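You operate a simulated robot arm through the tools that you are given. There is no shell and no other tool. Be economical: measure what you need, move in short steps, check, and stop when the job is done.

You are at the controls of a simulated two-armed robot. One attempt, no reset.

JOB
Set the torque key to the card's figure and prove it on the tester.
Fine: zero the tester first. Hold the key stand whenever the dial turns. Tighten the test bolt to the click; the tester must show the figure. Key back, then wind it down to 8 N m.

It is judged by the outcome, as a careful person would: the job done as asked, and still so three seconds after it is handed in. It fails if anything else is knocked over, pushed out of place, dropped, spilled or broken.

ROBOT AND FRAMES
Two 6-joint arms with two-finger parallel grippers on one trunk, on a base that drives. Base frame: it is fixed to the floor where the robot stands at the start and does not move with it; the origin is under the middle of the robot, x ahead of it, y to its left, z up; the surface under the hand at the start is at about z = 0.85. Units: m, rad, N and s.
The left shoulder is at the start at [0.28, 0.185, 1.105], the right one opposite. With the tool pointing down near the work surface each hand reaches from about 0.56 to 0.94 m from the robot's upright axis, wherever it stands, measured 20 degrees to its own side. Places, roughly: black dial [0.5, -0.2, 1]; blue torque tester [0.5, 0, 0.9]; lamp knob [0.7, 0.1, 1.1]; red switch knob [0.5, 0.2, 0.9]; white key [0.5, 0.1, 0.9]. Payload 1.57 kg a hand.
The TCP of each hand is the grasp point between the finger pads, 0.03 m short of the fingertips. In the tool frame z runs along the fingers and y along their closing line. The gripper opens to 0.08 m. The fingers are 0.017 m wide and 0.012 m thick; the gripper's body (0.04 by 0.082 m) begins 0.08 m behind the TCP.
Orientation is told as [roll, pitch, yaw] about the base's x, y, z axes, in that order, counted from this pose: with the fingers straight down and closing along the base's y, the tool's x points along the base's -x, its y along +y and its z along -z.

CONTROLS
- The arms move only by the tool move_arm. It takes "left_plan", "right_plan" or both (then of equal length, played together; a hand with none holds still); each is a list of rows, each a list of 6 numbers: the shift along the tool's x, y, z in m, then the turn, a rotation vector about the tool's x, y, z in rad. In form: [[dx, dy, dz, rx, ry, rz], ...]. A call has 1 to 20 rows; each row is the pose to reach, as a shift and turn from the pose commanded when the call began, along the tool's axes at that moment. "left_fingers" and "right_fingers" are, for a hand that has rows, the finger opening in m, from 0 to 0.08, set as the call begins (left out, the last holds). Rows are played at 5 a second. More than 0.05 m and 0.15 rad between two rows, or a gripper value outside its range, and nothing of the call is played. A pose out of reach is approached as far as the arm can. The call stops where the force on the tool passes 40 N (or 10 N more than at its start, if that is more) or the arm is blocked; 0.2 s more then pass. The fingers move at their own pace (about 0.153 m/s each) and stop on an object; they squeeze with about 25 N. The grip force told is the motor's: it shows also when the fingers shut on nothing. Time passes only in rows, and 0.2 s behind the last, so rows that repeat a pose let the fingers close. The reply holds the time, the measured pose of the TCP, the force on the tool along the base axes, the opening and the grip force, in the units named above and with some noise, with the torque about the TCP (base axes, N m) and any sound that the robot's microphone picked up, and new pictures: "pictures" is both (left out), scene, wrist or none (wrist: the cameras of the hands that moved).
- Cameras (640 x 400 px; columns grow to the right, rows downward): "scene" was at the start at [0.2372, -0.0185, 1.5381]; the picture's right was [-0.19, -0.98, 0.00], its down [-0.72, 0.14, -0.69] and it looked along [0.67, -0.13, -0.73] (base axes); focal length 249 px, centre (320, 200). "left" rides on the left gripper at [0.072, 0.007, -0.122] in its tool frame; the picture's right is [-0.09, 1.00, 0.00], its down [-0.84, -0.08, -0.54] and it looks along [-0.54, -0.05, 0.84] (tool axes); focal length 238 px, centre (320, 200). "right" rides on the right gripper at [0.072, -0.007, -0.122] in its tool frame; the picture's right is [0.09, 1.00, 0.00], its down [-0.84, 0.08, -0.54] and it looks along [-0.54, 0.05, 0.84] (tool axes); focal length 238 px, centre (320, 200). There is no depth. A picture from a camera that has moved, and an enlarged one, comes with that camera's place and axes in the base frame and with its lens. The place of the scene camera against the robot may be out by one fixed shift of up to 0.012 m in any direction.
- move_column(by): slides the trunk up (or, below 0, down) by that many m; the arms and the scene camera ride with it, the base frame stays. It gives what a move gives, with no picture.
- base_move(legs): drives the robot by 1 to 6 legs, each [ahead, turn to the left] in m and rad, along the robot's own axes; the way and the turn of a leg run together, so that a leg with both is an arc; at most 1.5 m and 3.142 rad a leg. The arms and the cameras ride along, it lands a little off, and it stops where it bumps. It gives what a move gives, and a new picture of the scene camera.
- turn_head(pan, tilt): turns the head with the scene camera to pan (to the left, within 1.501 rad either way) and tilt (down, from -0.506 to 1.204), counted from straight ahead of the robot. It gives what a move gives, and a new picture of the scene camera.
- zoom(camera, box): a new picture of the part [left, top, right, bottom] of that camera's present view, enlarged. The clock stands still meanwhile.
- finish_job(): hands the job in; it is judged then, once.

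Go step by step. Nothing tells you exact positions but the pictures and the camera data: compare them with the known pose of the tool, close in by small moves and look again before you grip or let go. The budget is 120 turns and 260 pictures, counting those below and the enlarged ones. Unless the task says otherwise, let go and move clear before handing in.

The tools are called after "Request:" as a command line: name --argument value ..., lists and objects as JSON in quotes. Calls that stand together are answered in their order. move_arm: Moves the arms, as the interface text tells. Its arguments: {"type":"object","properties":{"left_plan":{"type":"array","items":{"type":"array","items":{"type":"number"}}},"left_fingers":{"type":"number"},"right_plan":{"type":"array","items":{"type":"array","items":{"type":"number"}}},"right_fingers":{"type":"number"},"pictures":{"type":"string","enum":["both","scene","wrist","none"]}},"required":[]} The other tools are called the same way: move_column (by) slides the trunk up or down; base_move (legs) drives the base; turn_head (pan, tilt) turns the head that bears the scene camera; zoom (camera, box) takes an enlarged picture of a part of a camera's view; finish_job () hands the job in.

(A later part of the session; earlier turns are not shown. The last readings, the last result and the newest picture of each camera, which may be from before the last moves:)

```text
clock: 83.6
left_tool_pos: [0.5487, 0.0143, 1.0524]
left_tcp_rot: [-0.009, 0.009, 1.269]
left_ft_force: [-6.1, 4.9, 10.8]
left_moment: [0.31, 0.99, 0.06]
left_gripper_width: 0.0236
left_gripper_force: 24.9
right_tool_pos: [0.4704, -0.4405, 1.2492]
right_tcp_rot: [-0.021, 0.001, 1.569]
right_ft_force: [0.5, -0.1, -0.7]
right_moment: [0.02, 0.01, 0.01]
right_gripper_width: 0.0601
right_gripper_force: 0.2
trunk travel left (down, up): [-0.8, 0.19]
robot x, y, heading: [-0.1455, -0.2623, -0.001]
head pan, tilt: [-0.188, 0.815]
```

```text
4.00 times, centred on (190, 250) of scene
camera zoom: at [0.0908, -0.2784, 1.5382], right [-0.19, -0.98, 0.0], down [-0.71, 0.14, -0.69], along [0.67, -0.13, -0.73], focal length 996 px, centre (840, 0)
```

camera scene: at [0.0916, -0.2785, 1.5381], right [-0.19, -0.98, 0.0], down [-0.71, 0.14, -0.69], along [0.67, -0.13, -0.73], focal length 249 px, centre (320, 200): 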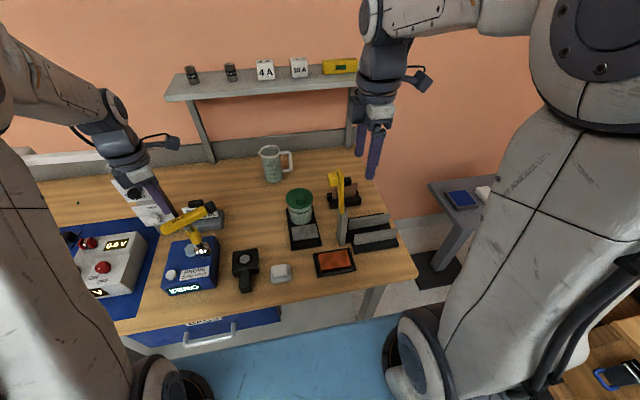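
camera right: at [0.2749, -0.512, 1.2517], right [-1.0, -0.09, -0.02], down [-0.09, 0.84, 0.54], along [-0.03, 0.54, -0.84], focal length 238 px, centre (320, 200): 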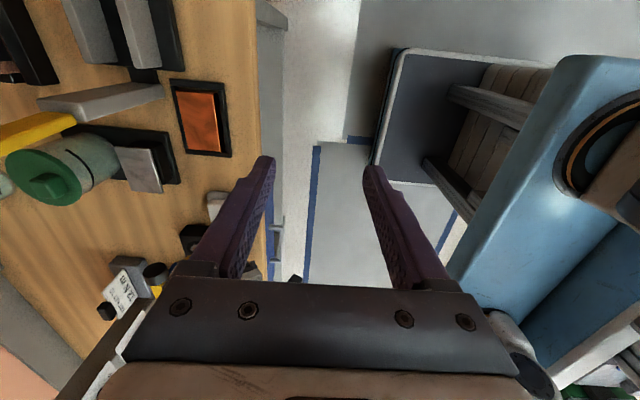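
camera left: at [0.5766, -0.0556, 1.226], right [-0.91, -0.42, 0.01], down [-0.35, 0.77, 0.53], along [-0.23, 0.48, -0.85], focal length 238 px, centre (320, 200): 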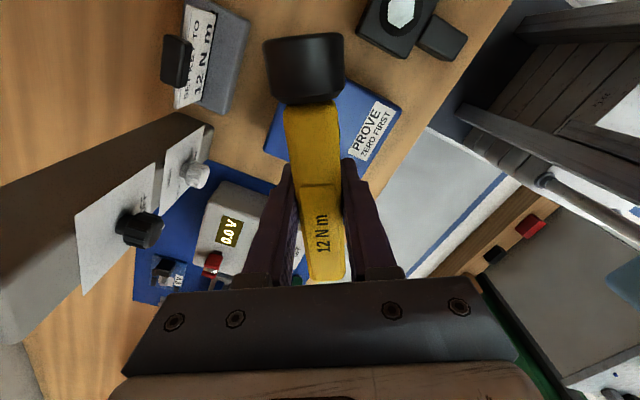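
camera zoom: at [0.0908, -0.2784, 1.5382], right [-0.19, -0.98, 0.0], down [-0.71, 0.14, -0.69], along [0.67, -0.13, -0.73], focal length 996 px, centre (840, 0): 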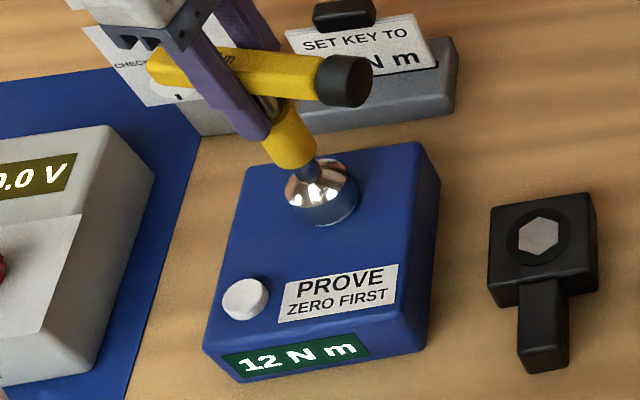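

Request:
move_arm --left_plan '[[0, 0, 0, 0, 0, 0.007], [0, 0, 0, 0, 0, 0.007]]' --pictures "none"

Request:
zoom --camera "scene" --box '[150, 200, 230, 300]'

```text
clock: 84.2
left_tool_pos: [0.5488, 0.014, 1.0511]
left_tcp_rot: [-0.011, 0.009, 1.262]
left_ft_force: [-4.7, 4.2, 11.0]
left_moment: [0.33, 1.01, 0.08]
left_gripper_width: 0.0242
left_gripper_force: 24.9
right_tool_pos: [0.4709, -0.4413, 1.249]
right_tcp_rot: [-0.021, 0.0, 1.569]
right_ft_force: [0.2, 0.5, 0.6]
right_moment: [-0.04, 0.0, 0.02]
right_gripper_width: 0.0599
right_gripper_force: 0.2
trunk travel left (down, up): [-0.8, 0.19]
robot x, y, heading: [-0.1444, -0.2582, -0.003]
head pan, tilt: [-0.188, 0.815]
```

```text
4.00 times, centred on (190, 250) of scene
camera zoom: at [0.0908, -0.2784, 1.5382], right [-0.19, -0.98, 0.0], down [-0.71, 0.14, -0.69], along [0.67, -0.13, -0.73], focal length 996 px, centre (840, 0)
```

zoom: 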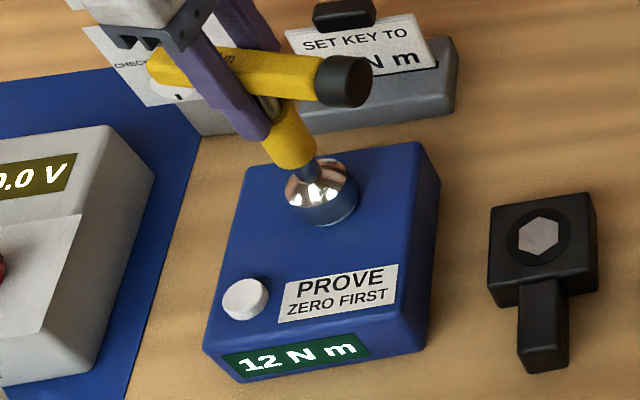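

Request:
move_arm --left_plan '[[0, 0, 0, 0, 0, 0.006], [0, 0, 0, 0, 0, 0.006]]' --pictures "none"

Request:
zoom --camera "scene" --box '[150, 200, 230, 300]'

```text
clock: 84.8
left_tool_pos: [0.5474, 0.0156, 1.0518]
left_tcp_rot: [-0.013, 0.008, 1.256]
left_ft_force: [-5.5, 5.4, 9.5]
left_moment: [0.33, 0.93, 0.06]
left_gripper_width: 0.0237
left_gripper_force: 25.2
right_tool_pos: [0.4704, -0.4404, 1.249]
right_tcp_rot: [-0.023, 0.001, 1.569]
right_ft_force: [0.1, 0.5, 0.1]
right_moment: [-0.01, -0.01, 0.0]
right_gripper_width: 0.0598
right_gripper_force: 0.1
trunk travel left (down, up): [-0.8, 0.19]
robot x, y, heading: [-0.1419, -0.2614, -0.001]
head pan, tilt: [-0.188, 0.815]
```

```text
4.00 times, centred on (190, 250) of scene
camera zoom: at [0.0909, -0.2784, 1.5382], right [-0.19, -0.98, 0.0], down [-0.71, 0.14, -0.69], along [0.67, -0.13, -0.73], focal length 996 px, centre (840, 0)
```

zoom: 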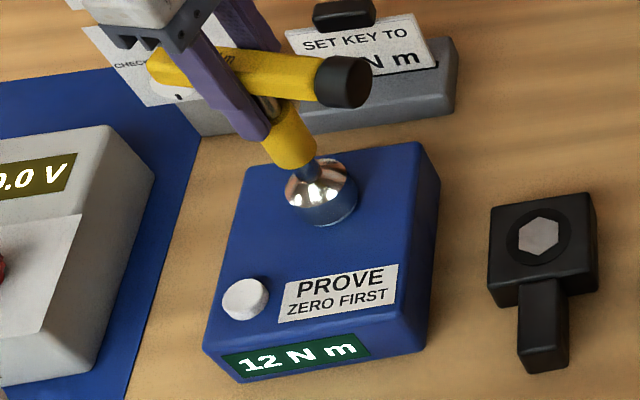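

Request:
move_arm --left_plan '[[0, 0, 0, 0, 0, 0.007], [0, 0, 0, 0, 0, 0.007]]' --pictures "none"

Request:
zoom --camera "scene" --box '[150, 200, 230, 300]'

```text
clock: 85.4
left_tool_pos: [0.5489, 0.0145, 1.0515]
left_tcp_rot: [-0.009, 0.009, 1.248]
left_ft_force: [-3.9, 5.6, 9.6]
left_moment: [0.37, 0.91, 0.09]
left_gripper_width: 0.0238
left_gripper_force: 25.3
right_tool_pos: [0.4702, -0.4396, 1.2491]
right_tcp_rot: [-0.021, 0.0, 1.569]
right_ft_force: [-0.5, -0.1, -0.2]
right_moment: [0.03, 0.03, 0.01]
right_gripper_width: 0.0602
right_gripper_force: 0.0
trunk travel left (down, up): [-0.8, 0.19]
robot x, y, heading: [-0.145, -0.2618, -0.001]
head pan, tilt: [-0.188, 0.815]
```

```text
4.00 times, centred on (190, 250) of scene
camera zoom: at [0.0909, -0.2784, 1.5382], right [-0.19, -0.98, 0.0], down [-0.71, 0.14, -0.69], along [0.67, -0.13, -0.73], focal length 996 px, centre (840, 0)
```

zoom: 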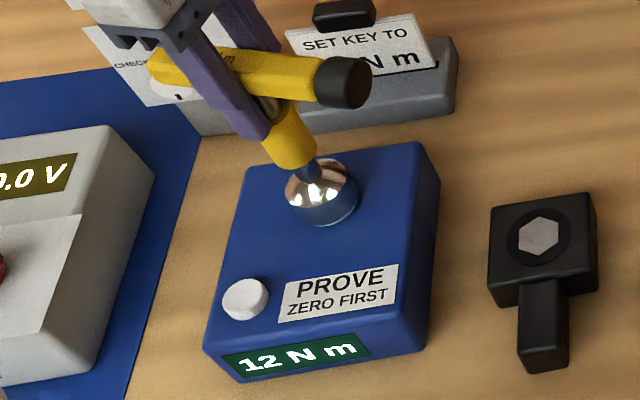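

Request:
move_arm --left_plan '[[0, 0, 0, 0, 0, 0.01], [0, 0, 0, 0, 0, 0.01]]' --pictures "none"

Request:
zoom --camera "scene" --box '[150, 200, 230, 300]'

```text
clock: 86.0
left_tool_pos: [0.5482, 0.0127, 1.0523]
left_tcp_rot: [-0.01, 0.009, 1.239]
left_ft_force: [-5.7, 4.6, 12.1]
left_moment: [0.33, 1.05, 0.04]
left_gripper_width: 0.0239
left_gripper_force: 24.9
right_tool_pos: [0.4708, -0.4401, 1.2495]
right_tcp_rot: [-0.021, 0.001, 1.569]
right_ft_force: [-0.3, -0.5, 0.9]
right_moment: [0.02, 0.0, 0.0]
right_gripper_width: 0.0597
right_gripper_force: 0.0
trunk travel left (down, up): [-0.8, 0.19]
robot x, y, heading: [-0.1436, -0.2605, 0.003]
head pan, tilt: [-0.188, 0.815]
```

```text
4.00 times, centred on (190, 250) of scene
camera zoom: at [0.0907, -0.2784, 1.5383], right [-0.19, -0.98, 0.0], down [-0.71, 0.14, -0.69], along [0.67, -0.13, -0.73], focal length 996 px, centre (840, 0)
```

zoom: 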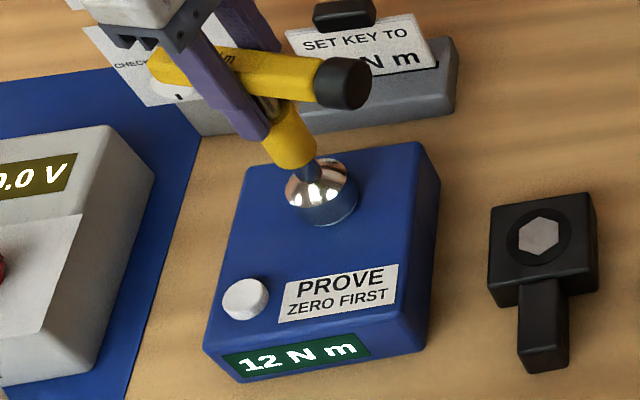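

Request:
move_arm --left_plan '[[0, 0, 0, 0, 0, 0.01], [0, 0, 0, 0, 0, 0.02], [0, 0, 0, 0, 0, 0.02]]' --pictures "none"

Request:
zoom --camera "scene" --box '[150, 200, 230, 300]'

```text
clock: 86.8
left_tool_pos: [0.5481, 0.0141, 1.0526]
left_tcp_rot: [-0.011, 0.008, 1.219]
left_ft_force: [-6.6, 4.1, 11.6]
left_moment: [0.22, 1.11, 0.07]
left_gripper_width: 0.0241
left_gripper_force: 25.3
right_tool_pos: [0.4711, -0.4409, 1.2489]
right_tcp_rot: [-0.021, -0.001, 1.569]
right_ft_force: [0.5, -0.3, 0.1]
right_moment: [0.0, 0.03, 0.02]
right_gripper_width: 0.0601
right_gripper_force: 0.0
trunk travel left (down, up): [-0.8, 0.19]
robot x, y, heading: [-0.1484, -0.2595, -0.006]
head pan, tilt: [-0.188, 0.815]
```

```text
4.00 times, centred on (190, 250) of scene
camera zoom: at [0.0907, -0.2784, 1.5383], right [-0.19, -0.98, 0.0], down [-0.71, 0.14, -0.69], along [0.67, -0.13, -0.73], focal length 996 px, centre (840, 0)
```

zoom: 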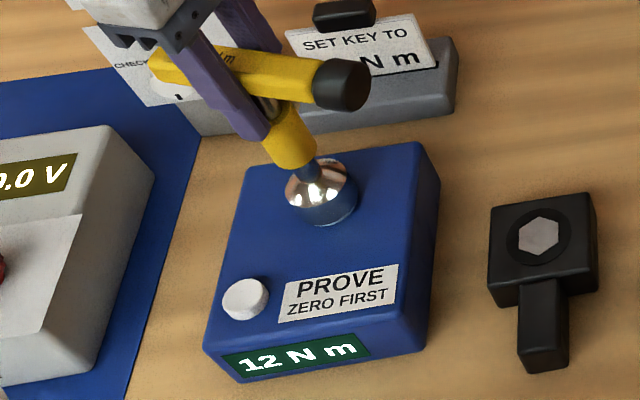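

The reading holds at 12 as the key turns; no click yet. I turn a little further.

Request:
move_arm --left_plan '[[0, 0, 0, 0, 0, 0.015], [0, 0, 0, 0, 0, 0.03], [0, 0, 0, 0, 0, 0.03]]' --pictures "none"

Request:
zoom --camera "scene" --box '[150, 200, 230, 300]'

```text
clock: 87.6
left_tool_pos: [0.5481, 0.0137, 1.0525]
left_tcp_rot: [-0.009, 0.008, 1.188]
left_ft_force: [-7.0, 4.3, 13.3]
left_moment: [0.31, 1.18, 0.06]
left_gripper_width: 0.0239
left_gripper_force: 24.9
right_tool_pos: [0.4698, -0.4402, 1.2495]
right_tcp_rot: [-0.021, 0.001, 1.569]
right_ft_force: [-0.1, 0.5, 0.3]
right_moment: [-0.02, 0.0, 0.0]
right_gripper_width: 0.0598
right_gripper_force: 0.0
trunk travel left (down, up): [-0.8, 0.19]
robot x, y, heading: [-0.1456, -0.2566, -0.002]
head pan, tilt: [-0.188, 0.815]
```

```text
4.00 times, centred on (190, 250) of scene
camera zoom: at [0.0906, -0.2784, 1.5383], right [-0.19, -0.98, 0.0], down [-0.71, 0.14, -0.69], along [0.67, -0.13, -0.73], focal length 996 px, centre (840, 0)
```

zoom: 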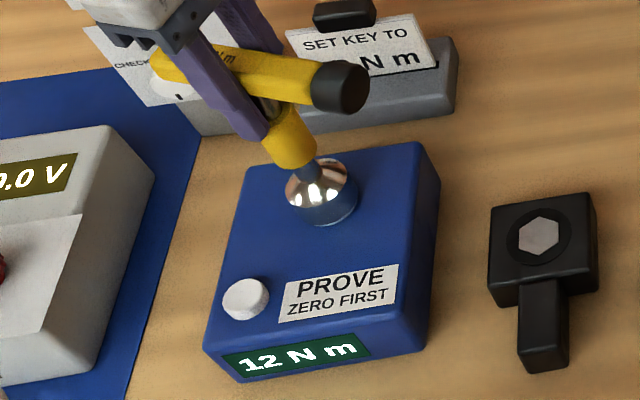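

The reading stays pinned at 12, as if the clutch is breaking. I continue the turn to feel for the click.

Request:
move_arm --left_plan '[[0, 0, 0, 0, 0, 0.03], [0, 0, 0, 0, 0, 0.06], [0, 0, 0, 0, 0, 0.06]]' --pictures "wrist"

Request:
zoom --camera "scene" --box '[150, 200, 230, 300]'

```text
clock: 88.4
left_tool_pos: [0.5487, 0.0142, 1.0516]
left_tcp_rot: [-0.013, 0.007, 1.129]
left_ft_force: [-7.7, 5.3, 14.7]
left_moment: [0.47, 1.24, 0.07]
left_gripper_width: 0.024
left_gripper_force: 24.3
right_tool_pos: [0.4701, -0.4401, 1.2475]
right_tcp_rot: [-0.021, -0.002, 1.57]
right_ft_force: [0.0, -0.2, -0.6]
right_moment: [-0.01, 0.03, -0.03]
right_gripper_width: 0.0597
right_gripper_force: 0.2
trunk travel left (down, up): [-0.8, 0.19]
robot x, y, heading: [-0.1437, -0.2568, -0.002]
head pan, tilt: [-0.188, 0.815]
camera left: at [0.5101, -0.0476, 1.1745], right [-0.86, 0.51, -0.01], down [0.42, 0.73, 0.54], along [0.28, 0.46, -0.84], focal length 238 px, centre (320, 200)
```

left: 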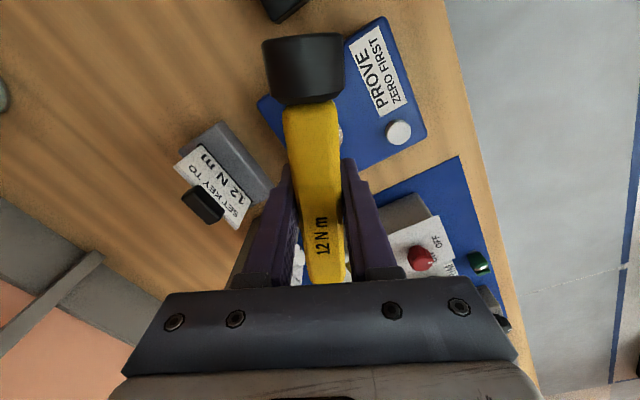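

```text
4.00 times, centred on (190, 250) of scene
camera zoom: at [0.0905, -0.2783, 1.5383], right [-0.19, -0.98, 0.0], down [-0.71, 0.14, -0.69], along [0.67, -0.13, -0.73], focal length 996 px, centre (840, 0)
```

zoom: 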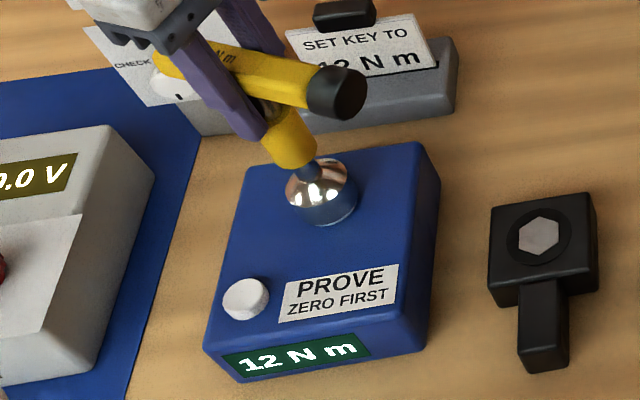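

Request:
move_arm --left_plan '[[0, 0, 0, 0, 0, 0.05], [0, 0, 0, 0, 0, 0.1], [0, 0, 0, 0, 0, 0.15], [0, 0, 0, 0, 0, 0.15]]' --pictures "none"

Request:
zoom --camera "scene" --box '[150, 200, 230, 300]'

```text
clock: 89.4
left_tool_pos: [0.5482, 0.0147, 1.052]
left_tcp_rot: [-0.013, 0.004, 0.977]
left_ft_force: [-7.5, 7.4, 16.3]
left_moment: [0.58, 1.36, 0.06]
left_gripper_width: 0.024
left_gripper_force: 25.4
right_tool_pos: [0.4704, -0.439, 1.2496]
right_tcp_rot: [-0.021, 0.0, 1.569]
right_ft_force: [-0.2, -0.5, 0.6]
right_moment: [0.0, 0.02, 0.02]
right_gripper_width: 0.0599
right_gripper_force: 0.0
trunk travel left (down, up): [-0.8, 0.19]
robot x, y, heading: [-0.1474, -0.2584, -0.003]
head pan, tilt: [-0.188, 0.815]
```

```text
4.00 times, centred on (190, 250) of scene
camera zoom: at [0.0905, -0.2782, 1.5383], right [-0.19, -0.98, 0.0], down [-0.71, 0.14, -0.69], along [0.67, -0.13, -0.73], focal length 996 px, centre (840, 0)
```

zoom: 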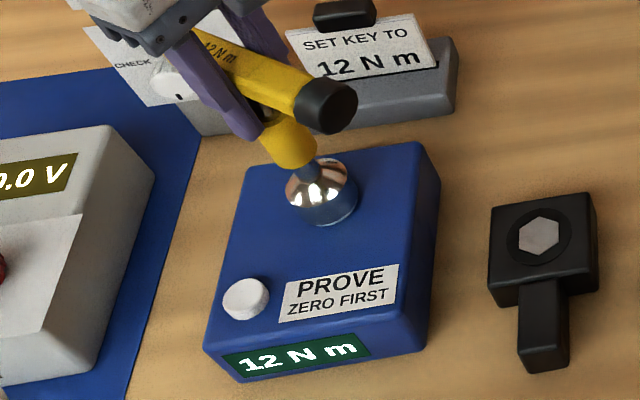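

The tester is pinned at 12 N m. I lift the key straight off slowly and inspect the bolt's angle and the reading.

Request:
move_arm --left_plan '[[0, 0, -0.006, 0, 0, 0], [0, 0, -0.012, 0, 0, 0], [0, 0, -0.02, 0, 0, 0], [0, 0, -0.028, 0, 0, 0], [0, 0, -0.036, 0, 0, 0], [0, 0, -0.044, 0, 0, 0], [0, 0, -0.052, 0, 0, 0], [0, 0, -0.06, 0, 0, 0], [0, 0, -0.06, 0, 0, 0]]' --pictures "none"

Request:
zoom --camera "scene" --box '[150, 200, 230, 300]'

Request:
zoom --camera "scene" --box '[176, 228, 208, 262]'

```text
clock: 91.4
left_tool_pos: [0.5483, 0.0157, 1.1116]
left_tcp_rot: [-0.012, 0.006, 0.979]
left_ft_force: [0.4, 0.3, -2.6]
left_moment: [0.02, 0.01, 0.0]
left_gripper_width: 0.0238
left_gripper_force: 24.7
right_tool_pos: [0.4717, -0.4397, 1.2478]
right_tcp_rot: [-0.021, -0.001, 1.571]
right_ft_force: [-0.3, 0.3, 0.1]
right_moment: [0.0, 0.0, 0.02]
right_gripper_width: 0.0598
right_gripper_force: 0.0
trunk travel left (down, up): [-0.8, 0.19]
robot x, y, heading: [-0.1473, -0.2609, -0.005]
head pan, tilt: [-0.188, 0.815]
```

```text
4.00 times, centred on (190, 250) of scene
camera zoom: at [0.0916, -0.2783, 1.5381], right [-0.19, -0.98, 0.0], down [-0.71, 0.14, -0.69], along [0.67, -0.13, -0.73], focal length 996 px, centre (840, 0)
```

zoom: 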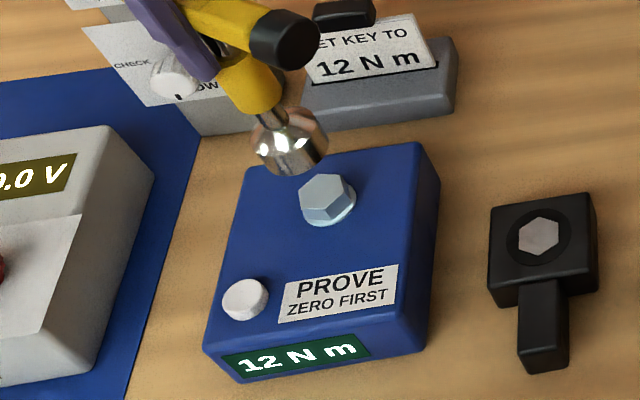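

```text
11.76 times, centred on (192, 245) of scene
camera zoom: at [0.0916, -0.2783, 1.5381], right [-0.19, -0.98, 0.0], down [-0.71, 0.14, -0.69], along [0.67, -0.13, -0.73], focal length 2929 px, centre (1826, -329)
```

zoom: 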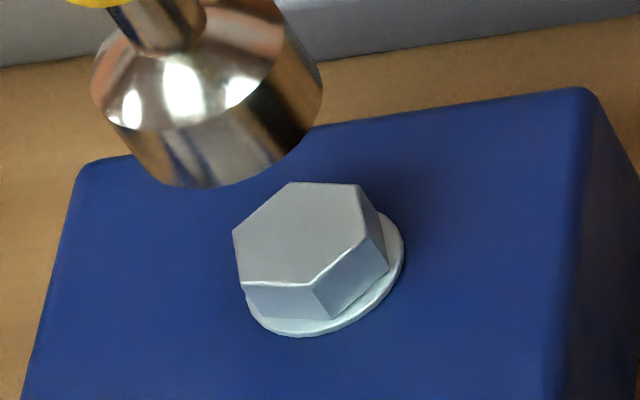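

The tester holds 12 N m and the bolt stopped turning there while the key ran on, which fits the clutch. I heard no click, though, so I reseat once more and turn very slightly to hear it, watching the reading.

Request:
move_arm --left_plan '[[0, 0.001, 0.008, 0, 0, 0], [0, 0.002, 0.016, 0, 0, 0], [0, 0.002, 0.024, 0, 0, 0], [0, 0.002, 0.032, 0, 0, 0], [0, 0.002, 0.04, 0, 0, 0], [0, 0.002, 0.047, 0, 0, 0], [0, 0.002, 0.053, 0, 0, 0], [0, 0.002, 0.058, 0, 0, 0], [0, 0.002, 0.058, 0, 0, 0]]' --pictures "none"

Request:
zoom --camera "scene" --box '[150, 200, 230, 300]'

```text
clock: 93.4
left_tool_pos: [0.5472, 0.0147, 1.054]
left_tcp_rot: [-0.009, 0.006, 0.979]
left_ft_force: [-3.0, 3.2, -2.9]
left_moment: [0.29, 0.94, 0.01]
left_gripper_width: 0.0238
left_gripper_force: 25.2
right_tool_pos: [0.4716, -0.4398, 1.2485]
right_tcp_rot: [-0.018, -0.001, 1.569]
right_ft_force: [-1.0, 0.2, 1.0]
right_moment: [-0.02, 0.01, 0.01]
right_gripper_width: 0.0599
right_gripper_force: 0.0
trunk travel left (down, up): [-0.8, 0.19]
robot x, y, heading: [-0.1463, -0.2581, -0.005]
head pan, tilt: [-0.188, 0.815]
```

```text
4.00 times, centred on (190, 250) of scene
camera zoom: at [0.0916, -0.278, 1.5381], right [-0.19, -0.98, 0.0], down [-0.71, 0.14, -0.69], along [0.67, -0.13, -0.73], focal length 996 px, centre (840, 0)
```

zoom: 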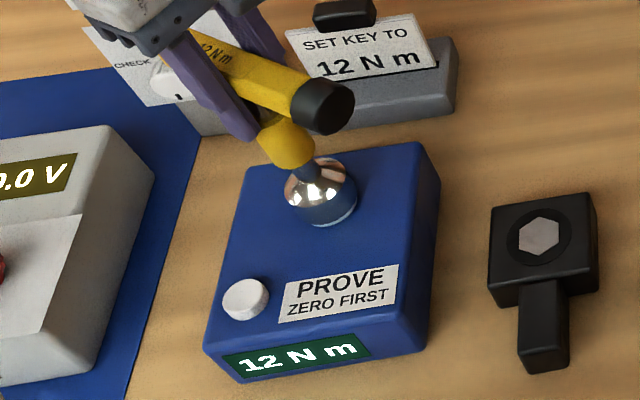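

Request:
move_arm --left_plan '[[0, 0, 0.002, 0, 0, 0], [0, 0, 0.002, 0, 0, 0.015], [0, 0, 0.002, 0, 0, 0.03], [0, 0, 0.002, 0, 0, 0.03]]' --pictures "none"

Request:
zoom --camera "scene" --box '[150, 200, 230, 300]'

```text
clock: 94.4
left_tool_pos: [0.5465, 0.0148, 1.0525]
left_tcp_rot: [-0.014, 0.005, 0.952]
left_ft_force: [-4.2, 3.6, 4.4]
left_moment: [0.25, 0.99, 0.08]
left_gripper_width: 0.0239
left_gripper_force: 24.9
right_tool_pos: [0.4697, -0.44, 1.2483]
right_tcp_rot: [-0.02, 0.001, 1.569]
right_ft_force: [-0.1, 0.3, 0.2]
right_moment: [0.03, -0.04, -0.01]
right_gripper_width: 0.06
right_gripper_force: 0.1
trunk travel left (down, up): [-0.8, 0.19]
robot x, y, heading: [-0.1462, -0.2613, -0.0]
head pan, tilt: [-0.188, 0.815]
```

```text
4.00 times, centred on (190, 250) of scene
camera zoom: at [0.0911, -0.2782, 1.5382], right [-0.19, -0.98, 0.0], down [-0.71, 0.14, -0.69], along [0.67, -0.13, -0.73], focal length 996 px, centre (840, 0)
```

zoom: 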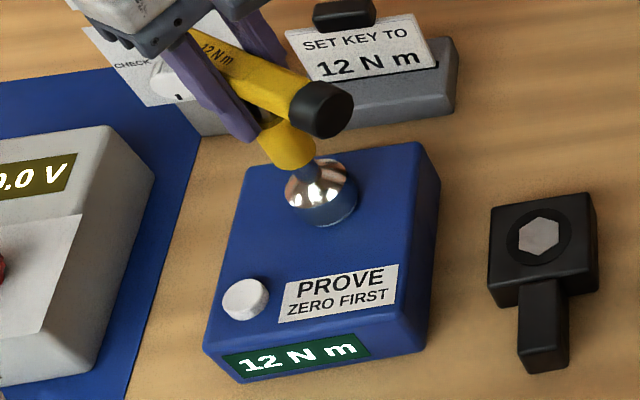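

Request:
move_arm --left_plan '[[0, 0, 0, 0, 0, 0.03], [0, 0, 0, 0, 0, 0.06], [0, 0, 0, 0, 0, 0.09], [0, 0, 0, 0, 0, 0.12], [0, 0, 0, 0, 0, 0.12]]' --pictures "none"

Request:
zoom --camera "scene" --box '[150, 200, 230, 300]'

```text
clock: 95.6
left_tool_pos: [0.5464, 0.0148, 1.0531]
left_tcp_rot: [-0.014, 0.004, 0.828]
left_ft_force: [-5.5, 5.2, 8.5]
left_moment: [0.49, 1.18, 0.07]
left_gripper_width: 0.024
left_gripper_force: 25.3
right_tool_pos: [0.4708, -0.4406, 1.2486]
right_tcp_rot: [-0.021, 0.0, 1.568]
right_ft_force: [-0.9, -0.2, 0.2]
right_moment: [-0.01, -0.03, -0.05]
right_gripper_width: 0.0598
right_gripper_force: 0.1
trunk travel left (down, up): [-0.8, 0.19]
robot x, y, heading: [-0.1429, -0.2565, -0.007]
head pan, tilt: [-0.188, 0.815]
```

```text
4.00 times, centred on (190, 250) of scene
camera zoom: at [0.0909, -0.2781, 1.5383], right [-0.19, -0.98, 0.0], down [-0.71, 0.14, -0.69], along [0.67, -0.13, -0.73], focal length 996 px, centre (840, 0)
```

zoom: 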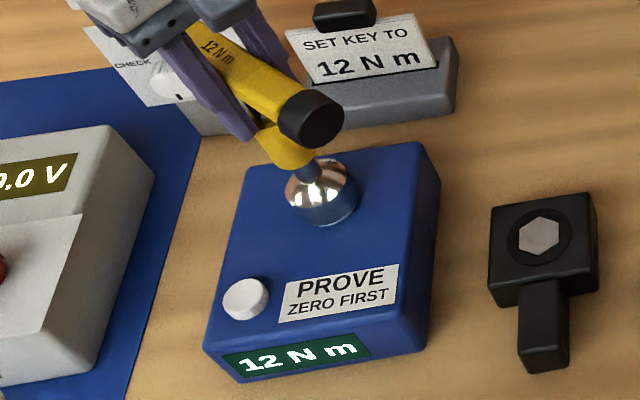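

The reading is firmly capped at 12 N m at the key's setting, before and after reseating: proven. Now I lift the key off and carry it back to the stand, slowly this time.

Request:
move_arm --left_plan '[[0, 0, -0.006, 0, 0, 0], [0, 0, -0.013, 0, 0, 0], [0, 0, -0.021, 0, 0, 0], [0, 0, -0.03, 0, 0, 0], [0, 0, -0.039, 0, 0, 0], [0, 0, -0.048, 0, 0, 0], [0, 0, -0.057, 0, 0, 0], [0, 0, -0.065, 0, 0, 0], [0, 0, -0.065, 0, 0, 0]]' --pictures "none"

Request:
move_arm --left_plan '[[0.0076, -0.004, 0, 0, 0, -0.041], [0.0152, -0.008, 0, 0, 0, -0.083], [0.0228, -0.0119, 0, 0, 0, -0.124], [0.0303, -0.0159, 0, 0, 0, -0.166], [0.0379, -0.0199, 0, 0, 0, -0.207], [0.0455, -0.0239, 0, 0, 0, -0.248], [0.0531, -0.0278, 0, 0, 0, -0.29], [0.0607, -0.0318, 0, 0, 0, -0.331], [0.0683, -0.0358, 0, 0, 0, -0.372], [0.0758, -0.0398, 0, 0, 0, -0.414], [0.0834, -0.0438, 0, 0, 0, -0.455], [0.091, -0.0477, 0, 0, 0, -0.497], [0.0986, -0.0517, 0, 0, 0, -0.538], [0.1062, -0.0557, 0, 0, 0, -0.579], [0.1138, -0.0597, 0, 0, 0, -0.621], [0.1213, -0.0636, 0, 0, 0, -0.662], [0.1289, -0.0676, 0, 0, 0, -0.704], [0.1365, -0.0716, 0, 0, 0, -0.745], [0.1365, -0.0716, 0, 0, 0, -0.745]]' --pictures "wrist"

Request:
zoom --camera "scene" --box '[200, 210, 280, 300]'

```text
clock: 97.6
left_tool_pos: [0.5463, 0.0166, 1.1158]
left_tcp_rot: [-0.014, 0.003, 0.83]
left_ft_force: [0.1, 0.5, -3.2]
left_moment: [0.01, 0.01, 0.02]
left_gripper_width: 0.0239
left_gripper_force: 25.3
right_tool_pos: [0.472, -0.4402, 1.2492]
right_tcp_rot: [-0.019, 0.001, 1.569]
right_ft_force: [-0.1, 0.1, -0.5]
right_moment: [0.03, -0.01, 0.04]
right_gripper_width: 0.0602
right_gripper_force: 0.1
trunk travel left (down, up): [-0.8, 0.19]
robot x, y, heading: [-0.1468, -0.2585, -0.002]
head pan, tilt: [-0.188, 0.815]
```

```text
clock: 101.6
left_tool_pos: [0.5082, -0.1335, 1.1175]
left_tcp_rot: [-0.007, 0.013, 1.575]
left_ft_force: [0.0, 0.3, -1.8]
left_moment: [0.02, -0.01, 0.01]
left_gripper_width: 0.024
left_gripper_force: 24.9
right_tool_pos: [0.4722, -0.4415, 1.2483]
right_tcp_rot: [-0.019, 0.0, 1.572]
right_ft_force: [0.0, 0.6, 0.0]
right_moment: [0.0, -0.02, -0.03]
right_gripper_width: 0.0601
right_gripper_force: 0.1
trunk travel left (down, up): [-0.8, 0.19]
robot x, y, heading: [-0.1462, -0.2581, -0.0]
head pan, tilt: [-0.188, 0.815]
camera left: at [0.4998, -0.205, 1.2409], right [-1.0, 0.09, -0.01], down [0.07, 0.84, 0.53], along [0.05, 0.53, -0.85], focal length 238 px, centre (320, 200)
```

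left: 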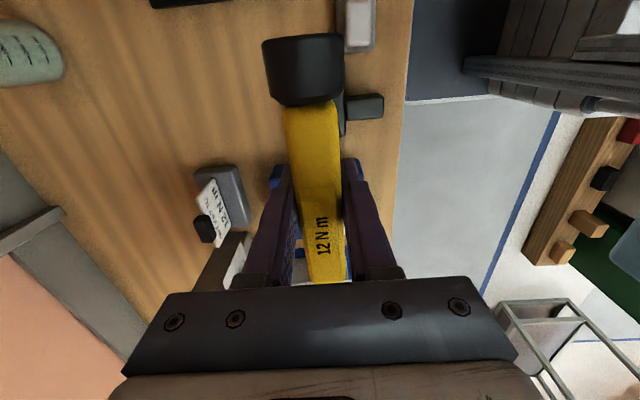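

```text
4.44 times, centred on (240, 255) of scene
camera zoom: at [0.0916, -0.2783, 1.5381], right [-0.19, -0.98, 0.0], down [-0.71, 0.14, -0.69], along [0.67, -0.13, -0.73], focal length 1107 px, centre (676, -44)
```

zoom: 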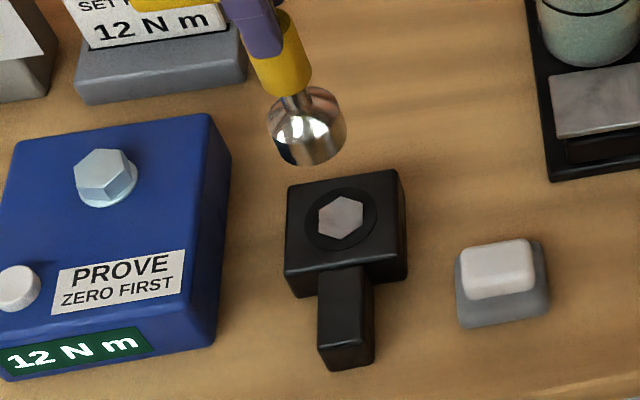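

Socket hovers above the well, matching the lift-out geometry to within about a millimetre. I lower it slowly.

Request:
move_arm --left_plan '[[-0.001, 0, 0.01, 0, 0, 0], [-0.001, 0, 0.02, 0, 0, 0], [-0.001, 0, 0.03, 0, 0, 0], [-0.001, 0, 0.04, 0, 0, 0], [-0.001, 0, 0.05, 0, 0, 0], [-0.001, 0, 0.06, 0, 0, 0], [-0.001, 0, 0.07, 0, 0, 0], [-0.001, 0, 0.07, 0, 0, 0]]' --pictures "none"

Request:
zoom --camera "scene" --box '[225, 235, 265, 275]'

```text
clock: 103.4
left_tool_pos: [0.5079, -0.1323, 1.0478]
left_tcp_rot: [-0.007, 0.012, 1.577]
left_ft_force: [-0.8, 0.5, -2.9]
left_moment: [0.03, 0.0, 0.01]
left_gripper_width: 0.0238
left_gripper_force: 25.7
right_tool_pos: [0.4706, -0.4401, 1.2474]
right_tcp_rot: [-0.018, 0.0, 1.568]
right_ft_force: [0.3, 0.1, -0.3]
right_moment: [0.03, -0.01, -0.02]
right_gripper_width: 0.0601
right_gripper_force: 0.1
trunk travel left (down, up): [-0.8, 0.19]
robot x, y, heading: [-0.1477, -0.2582, -0.002]
head pan, tilt: [-0.188, 0.815]
```

```text
10.00 times, centred on (245, 255) of scene
camera zoom: at [0.0917, -0.2783, 1.5381], right [-0.19, -0.98, 0.0], down [-0.71, 0.14, -0.69], along [0.67, -0.13, -0.73], focal length 2490 px, centre (1070, -350)
```

zoom: 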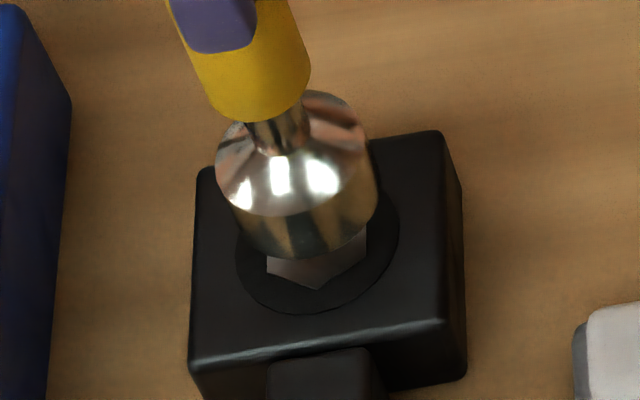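

About 2 mm toward -y; I correct and keep lowering.

Request:
move_arm --left_plan '[[-0.002, 0, 0.004, 0, 0, 0], [-0.002, 0, 0.01, 0, 0, 0], [-0.002, 0, 0.016, 0, 0, 0], [-0.002, 0, 0.022, 0, 0, 0], [-0.002, 0, 0.027, 0, 0, 0], [-0.002, 0, 0.032, 0, 0, 0], [-0.002, 0, 0.036, 0, 0, 0], [-0.002, 0, 0.04, 0, 0, 0]]' --pictures "none"

Request:
zoom --camera "scene" --box '[225, 235, 265, 275]'

```text
clock: 105.2
left_tool_pos: [0.5089, -0.1312, 1.007]
left_tcp_rot: [-0.006, 0.011, 1.574]
left_ft_force: [-1.6, -0.4, -4.5]
left_moment: [-0.01, -0.03, 0.0]
left_gripper_width: 0.0241
left_gripper_force: 24.6
right_tool_pos: [0.471, -0.4396, 1.2485]
right_tcp_rot: [-0.02, -0.001, 1.569]
right_ft_force: [-0.2, 0.1, 0.3]
right_moment: [0.01, -0.01, 0.0]
right_gripper_width: 0.0602
right_gripper_force: 0.0
trunk travel left (down, up): [-0.8, 0.19]
robot x, y, heading: [-0.1462, -0.2597, 0.001]
head pan, tilt: [-0.188, 0.815]
```

```text
10.00 times, centred on (245, 255) of scene
camera zoom: at [0.0917, -0.2783, 1.538], right [-0.19, -0.98, 0.0], down [-0.71, 0.14, -0.69], along [0.67, -0.13, -0.73], focal length 2490 px, centre (1070, -350)
```

zoom: 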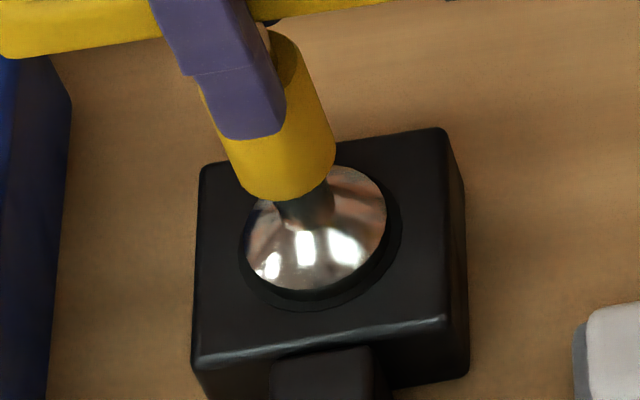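

The socket is in the well, but not as deep as at the start (originally the dome was nearly hidden). I lower further until it bottoms.

Request:
move_arm --left_plan '[[0, 0, 0.003, 0, 0, 0], [0, 0, 0.006, 0, 0, 0], [0, 0, 0.009, 0, 0, 0], [0, 0, 0.012, 0, 0, 0], [0, 0, 0.015, 0, 0, 0], [0, 0, 0.018, 0, 0, 0]]' --pictures "none"

Request:
zoom --camera "scene" --box '[225, 235, 265, 275]'

```text
clock: 106.6
left_tool_pos: [0.5088, -0.133, 0.9916]
left_tcp_rot: [-0.009, 0.011, 1.575]
left_ft_force: [-2.7, 3.6, 21.1]
left_moment: [-0.25, 1.01, -0.03]
left_gripper_width: 0.0241
left_gripper_force: 24.7
right_tool_pos: [0.4711, -0.4402, 1.2488]
right_tcp_rot: [-0.022, 0.001, 1.569]
right_ft_force: [-0.9, -0.3, 0.4]
right_moment: [0.01, -0.02, 0.01]
right_gripper_width: 0.0603
right_gripper_force: 0.1
trunk travel left (down, up): [-0.8, 0.19]
robot x, y, heading: [-0.1471, -0.2563, -0.003]
head pan, tilt: [-0.188, 0.815]
```

```text
10.00 times, centred on (245, 255) of scene
camera zoom: at [0.0907, -0.2783, 1.5388], right [-0.19, -0.98, 0.0], down [-0.71, 0.14, -0.69], along [0.67, -0.13, -0.73], focal length 2490 px, centre (1070, -350)
```

zoom: 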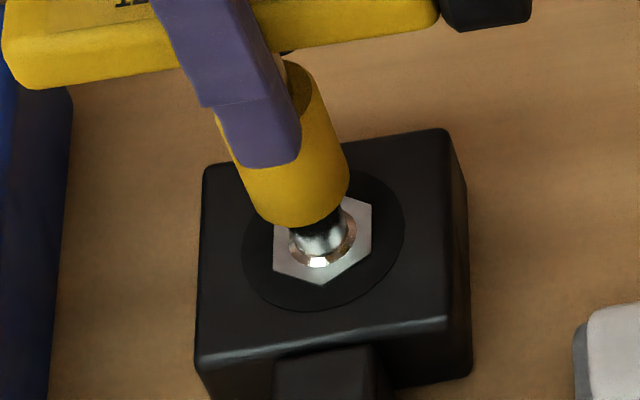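

It now looks exactly as at the start: seated. I open and rise straight up.

Request:
move_arm --left_plan '[[0, 0, -0.001, 0, 0, 0], [0, 0, -0.001, 0, 0, 0], [0, 0, -0.001, 0, 0, 0], [0, 0, -0.03, 0, 0, 0], [0, 0, -0.07, 0, 0, 0], [0, 0, -0.115, 0, 0, 0], [0, 0, -0.16, 0, 0, 0], [0, 0, -0.2, 0, 0, 0]]' --left_fingers 0.06 --pictures "both"

Request:
zoom --camera "scene" --box '[150, 205, 290, 305]'

```text
clock: 108.4
left_tool_pos: [0.5054, -0.1287, 1.191]
left_tcp_rot: [-0.006, 0.013, 1.572]
left_ft_force: [-0.6, 0.3, 0.7]
left_moment: [0.03, -0.01, -0.02]
left_gripper_width: 0.0601
left_gripper_force: 0.1
right_tool_pos: [0.4713, -0.4408, 1.25]
right_tcp_rot: [-0.018, -0.001, 1.569]
right_ft_force: [-0.5, 0.6, 0.1]
right_moment: [-0.01, -0.03, -0.03]
right_gripper_width: 0.0601
right_gripper_force: 0.0
trunk travel left (down, up): [-0.8, 0.19]
robot x, y, heading: [-0.144, -0.2596, -0.003]
head pan, tilt: [-0.188, 0.815]
camera scene: at [0.0916, -0.2783, 1.5381], right [-0.19, -0.98, 0.0], down [-0.71, 0.14, -0.69], along [0.67, -0.13, -0.73], focal length 249 px, centre (320, 200)
camera left: at [0.4986, -0.2004, 1.3137], right [-1.0, 0.09, -0.01], down [0.07, 0.84, 0.53], along [0.05, 0.53, -0.85], focal length 238 px, centre (320, 200)
```

scene: 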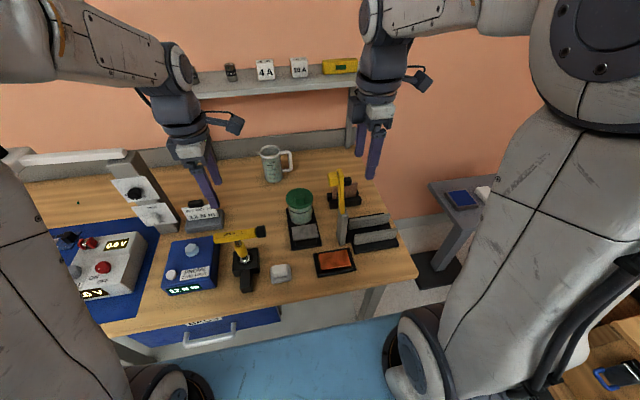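
left: 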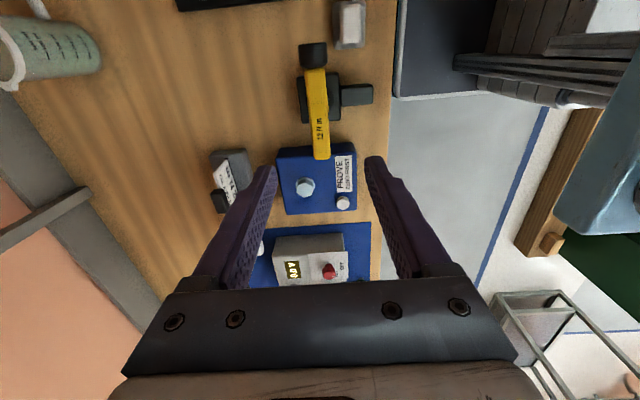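

```text
4.00 times, centred on (220, 255) of scene
camera zoom: at [0.0916, -0.2783, 1.5381], right [-0.19, -0.98, 0.0], down [-0.71, 0.14, -0.69], along [0.67, -0.13, -0.73], focal length 996 px, centre (720, -20)
```

zoom: 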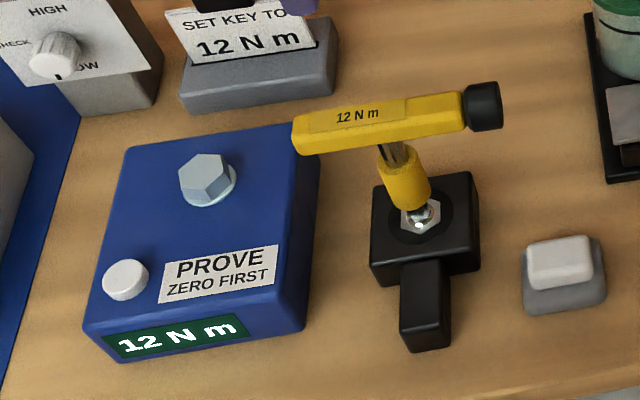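

All well: the tester still shows 12 N m and the key sits on its stand. Now I set up to wind down: left hand back to yaw 0, robot back 0.2 m, left hand tilted, trunk down as before.

Request:
move_arm --left_plan '[[0, 0, 0, 0, 0, 0.14], [0, 0, 0, 0, 0, 0.28], [0, 0, 0, 0, 0, 0.42], [0, 0, 0, 0, 0, 0.56], [0, 0, 0, 0, 0, 0.7], [0, 0, 0, 0, 0, 0.84], [0, 0, 0, 0, 0, 0.98], [0, 0, 0, 0, 0, 1.12], [0, 0, 0, 0, 0, 1.26], [0, 0, 0, 0, 0, 1.4], [0, 0, 0, 0, 0, 1.5], [0, 0, 0, 0, 0, 1.572], [0, 0, 0, 0, 0, 1.572]]' --pictures "none"

Request:
base_move --legs '[[-0.2, 0]]'

Request:
move_arm --left_plan '[[-0.015, 0, 0.013, 0, -0.13, 0], [-0.03, 0, 0.026, 0, -0.26, 0], [-0.045, 0, 0.04, 0, -0.39, 0], [-0.06, 0, 0.053, 0, -0.52, 0], [-0.074, 0, 0.067, 0, -0.61, 0], [-0.074, 0, 0.067, 0, -0.61, 0]]' --pictures "none"

Request:
move_column --by -0.12

```text
clock: 111.2
left_tool_pos: [0.5065, -0.1284, 1.191]
left_tcp_rot: [-0.01, -0.007, -0.001]
left_ft_force: [0.1, -0.1, -0.7]
left_moment: [-0.01, 0.03, -0.02]
left_gripper_width: 0.0597
left_gripper_force: 0.1
right_tool_pos: [0.4715, -0.4392, 1.248]
right_tcp_rot: [-0.018, -0.001, 1.569]
right_ft_force: [-0.3, 0.2, 0.1]
right_moment: [0.01, -0.01, 0.04]
right_gripper_width: 0.0601
right_gripper_force: 0.1
trunk travel left (down, up): [-0.8, 0.19]
robot x, y, heading: [-0.1443, -0.2596, -0.004]
head pan, tilt: [-0.188, 0.815]
```

```text
clock: 112.8
left_tool_pos: [0.3065, -0.1274, 1.1907]
left_tcp_rot: [-0.013, -0.007, 0.005]
left_ft_force: [0.4, -0.6, 0.3]
left_moment: [0.02, 0.03, 0.05]
left_gripper_width: 0.0601
left_gripper_force: 0.1
right_tool_pos: [0.2709, -0.4378, 1.2487]
right_tcp_rot: [-0.019, -0.002, 1.573]
right_ft_force: [0.3, 0.7, -0.5]
right_moment: [-0.01, 0.01, -0.03]
right_gripper_width: 0.06
right_gripper_force: 0.1
trunk travel left (down, up): [-0.8, 0.19]
robot x, y, heading: [-0.3474, -0.2609, -0.0]
head pan, tilt: [-0.188, 0.815]
camera scene: at [-0.1089, -0.28, 1.5381], right [-0.19, -0.98, 0.0], down [-0.71, 0.14, -0.69], along [0.67, -0.13, -0.73], focal length 249 px, centre (320, 200)
```

scene: 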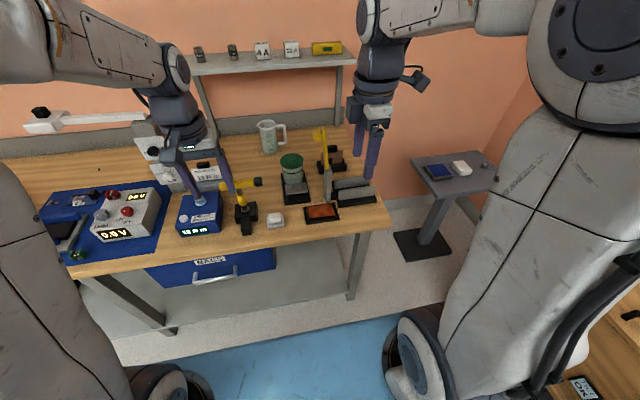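

```text
clock: 114.2
left_tool_pos: [0.38, -0.1289, 1.123]
left_tcp_rot: [-0.017, -0.617, 0.015]
left_ft_force: [-0.3, 0.1, 0.0]
left_moment: [0.0, -0.02, 0.02]
left_gripper_width: 0.0599
left_gripper_force: 0.1
left hand out of reach, approached as far as the arm can: row 5
right_tool_pos: [0.27, -0.4384, 1.2491]
right_tcp_rot: [-0.02, 0.0, 1.573]
right_ft_force: [-0.3, 0.4, -0.9]
right_moment: [0.01, 0.04, -0.02]
right_gripper_width: 0.0599
right_gripper_force: 0.1
trunk travel left (down, up): [-0.8, 0.19]
robot x, y, heading: [-0.3481, -0.2579, -0.003]
head pan, tilt: [-0.188, 0.815]
```

```text
clock: 115.7
left_tool_pos: [0.3793, -0.1279, 1.0032]
left_tcp_rot: [-0.015, -0.618, 0.015]
left_ft_force: [0.2, 0.5, 0.3]
left_moment: [0.0, 0.0, -0.01]
left_gripper_width: 0.0599
left_gripper_force: 0.0
right_tool_pos: [0.272, -0.4381, 1.1284]
right_tcp_rot: [-0.019, 0.001, 1.571]
right_ft_force: [1.6, 0.6, 0.1]
right_moment: [0.02, -0.02, -0.04]
right_gripper_width: 0.0602
right_gripper_force: 0.1
trunk travel left (down, up): [-0.68, 0.31]
robot x, y, heading: [-0.343, -0.2578, -0.005]
head pan, tilt: [-0.188, 0.815]
```

Same pose as before. I bring the left hand down toward the handle, stopping just short to check.

Request:
move_arm --left_plan '[[0.006, 0, 0.033, 0, 0, 0], [0.012, 0, 0.066, 0, 0, 0], [0.018, 0, 0.1, 0, 0, 0], [0.0227, 0, 0.1286, 0, 0, 0], [0.0227, 0, 0.1286, 0, 0, 0]]' --pictures "wrist"

Request:
zoom --camera "left" --box '[240, 100, 400, 200]'

```text
clock: 116.9
left_tool_pos: [0.4373, -0.1285, 0.8864]
left_tcp_rot: [-0.017, -0.617, 0.014]
left_ft_force: [0.1, 0.6, -0.3]
left_moment: [0.04, -0.01, 0.03]
left_gripper_width: 0.0598
left_gripper_force: 0.0
right_tool_pos: [0.2714, -0.4384, 1.1281]
right_tcp_rot: [-0.018, 0.0, 1.574]
right_ft_force: [-0.1, 0.2, 0.0]
right_moment: [0.04, -0.01, 0.05]
right_gripper_width: 0.0601
right_gripper_force: 0.0
trunk travel left (down, up): [-0.68, 0.31]
robot x, y, heading: [-0.3488, -0.2598, -0.007]
head pan, tilt: [-0.188, 0.815]
camera left: at [0.3079, -0.1228, 0.9435], right [0.07, 1.0, 0.04], down [0.37, -0.06, 0.93], along [0.93, -0.05, -0.37], focal length 238 px, centre (320, 200)
```

left: 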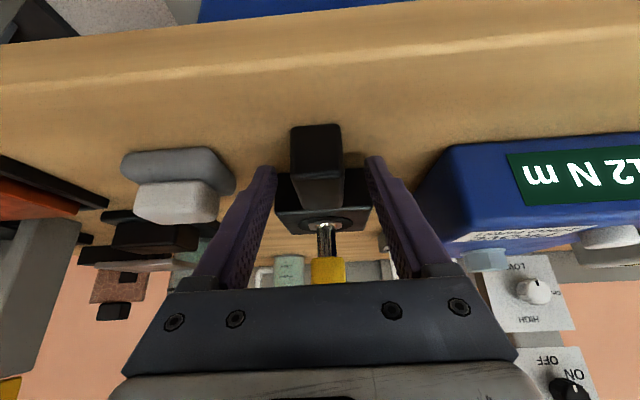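

```text
4.00 times, centred on (320, 150) of left
camera zoom: at [0.3079, -0.1228, 0.9435], right [0.07, 1.0, 0.04], down [0.37, -0.06, 0.93], along [0.93, -0.05, -0.37], focal length 953 px, centre (320, 400)
```

zoom: 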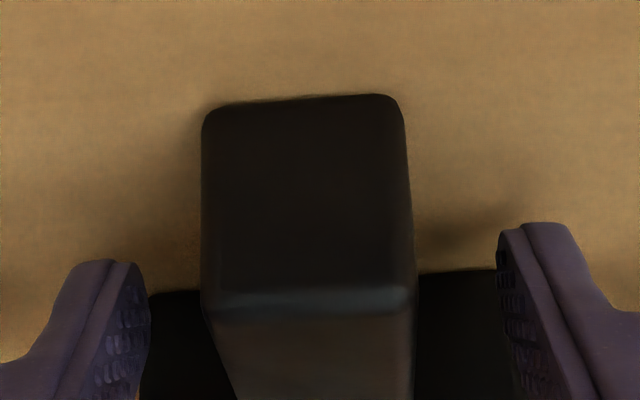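

The handle is 2 mm toward -y of centre; I shift and close on it, then bring the right hand to a pre-grasp above the dial with a slight lean.

Request:
move_arm --left_plan '[[0, -0.002, 0, 0, 0, 0], [0, -0.002, 0, 0, 0, 0], [0, -0.002, 0, 0, 0, 0], [0, -0.002, 0, 0, 0, 0]]' --left_fingers 0.015 --pictures "none"

Request:
move_arm --right_plan '[[-0.03, -0.026, 0.0, 0.035, 0, 0], [-0.06, -0.053, 0.0, 0.07, 0, 0], [-0.091, -0.08, 0.005, 0.105, 0, 0], [-0.122, -0.106, 0.01, 0.14, 0, 0], [-0.152, -0.133, 0.02, 0.175, 0, 0], [-0.183, -0.16, 0.03, 0.21, 0, 0], [-0.213, -0.186, 0.04, 0.245, 0, 0], [-0.2434, -0.2126, 0.045, 0.28, 0, 0], [-0.2434, -0.2126, 0.045, 0.28, 0, 0]]' --right_fingers 0.06 --pictures "both"

```text
clock: 117.9
left_tool_pos: [0.4368, -0.1303, 0.8858]
left_tcp_rot: [-0.016, -0.619, 0.014]
left_ft_force: [0.3, 1.3, -0.8]
left_moment: [0.2, -0.13, 0.17]
left_gripper_width: 0.0299
left_gripper_force: 24.5
right_tool_pos: [0.2713, -0.4383, 1.1289]
right_tcp_rot: [-0.019, 0.0, 1.572]
right_ft_force: [0.3, -0.1, 0.2]
right_moment: [-0.04, -0.01, 0.05]
right_gripper_width: 0.0601
right_gripper_force: 0.0
trunk travel left (down, up): [-0.68, 0.31]
robot x, y, heading: [-0.3442, -0.258, -0.005]
head pan, tilt: [-0.188, 0.815]
```

```text
clock: 119.9
left_tool_pos: [0.4368, -0.1314, 0.8862]
left_tcp_rot: [-0.016, -0.618, 0.012]
left_ft_force: [-0.7, -0.8, 0.4]
left_moment: [0.19, -0.09, -0.03]
left_gripper_width: 0.0297
left_gripper_force: 25.1
right_tool_pos: [0.4842, -0.1944, 1.0882]
right_tcp_rot: [-0.301, -0.001, 1.573]
right_ft_force: [0.2, 0.0, -0.4]
right_moment: [-0.01, 0.0, 0.0]
right_gripper_width: 0.0599
right_gripper_force: 0.0
trunk travel left (down, up): [-0.68, 0.31]
robot x, y, heading: [-0.347, -0.2586, -0.004]
head pan, tilt: [-0.188, 0.815]
camera scene: at [-0.1093, -0.2799, 1.4181], right [-0.19, -0.98, 0.0], down [-0.71, 0.14, -0.69], along [0.67, -0.13, -0.73], focal length 249 px, centre (320, 200)
camera right: at [0.4549, -0.2665, 1.2075], right [-0.95, -0.09, -0.29], down [-0.23, 0.84, 0.49], along [0.2, 0.54, -0.82], focal length 238 px, centre (320, 200)
```

scene: 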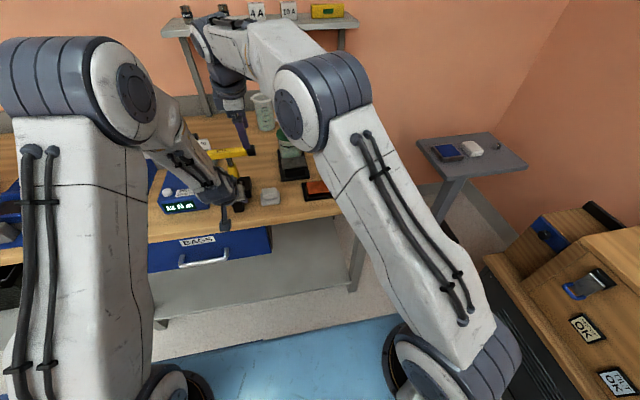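
right: 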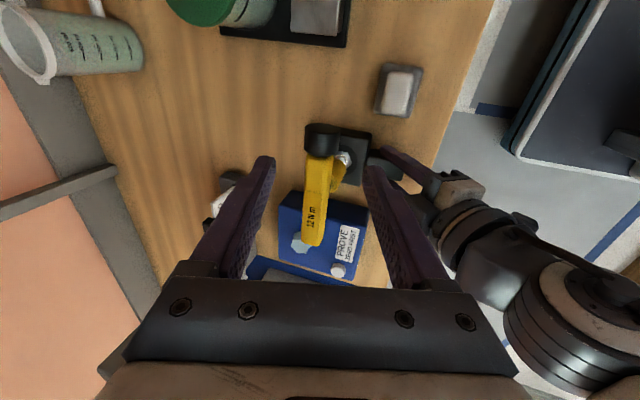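

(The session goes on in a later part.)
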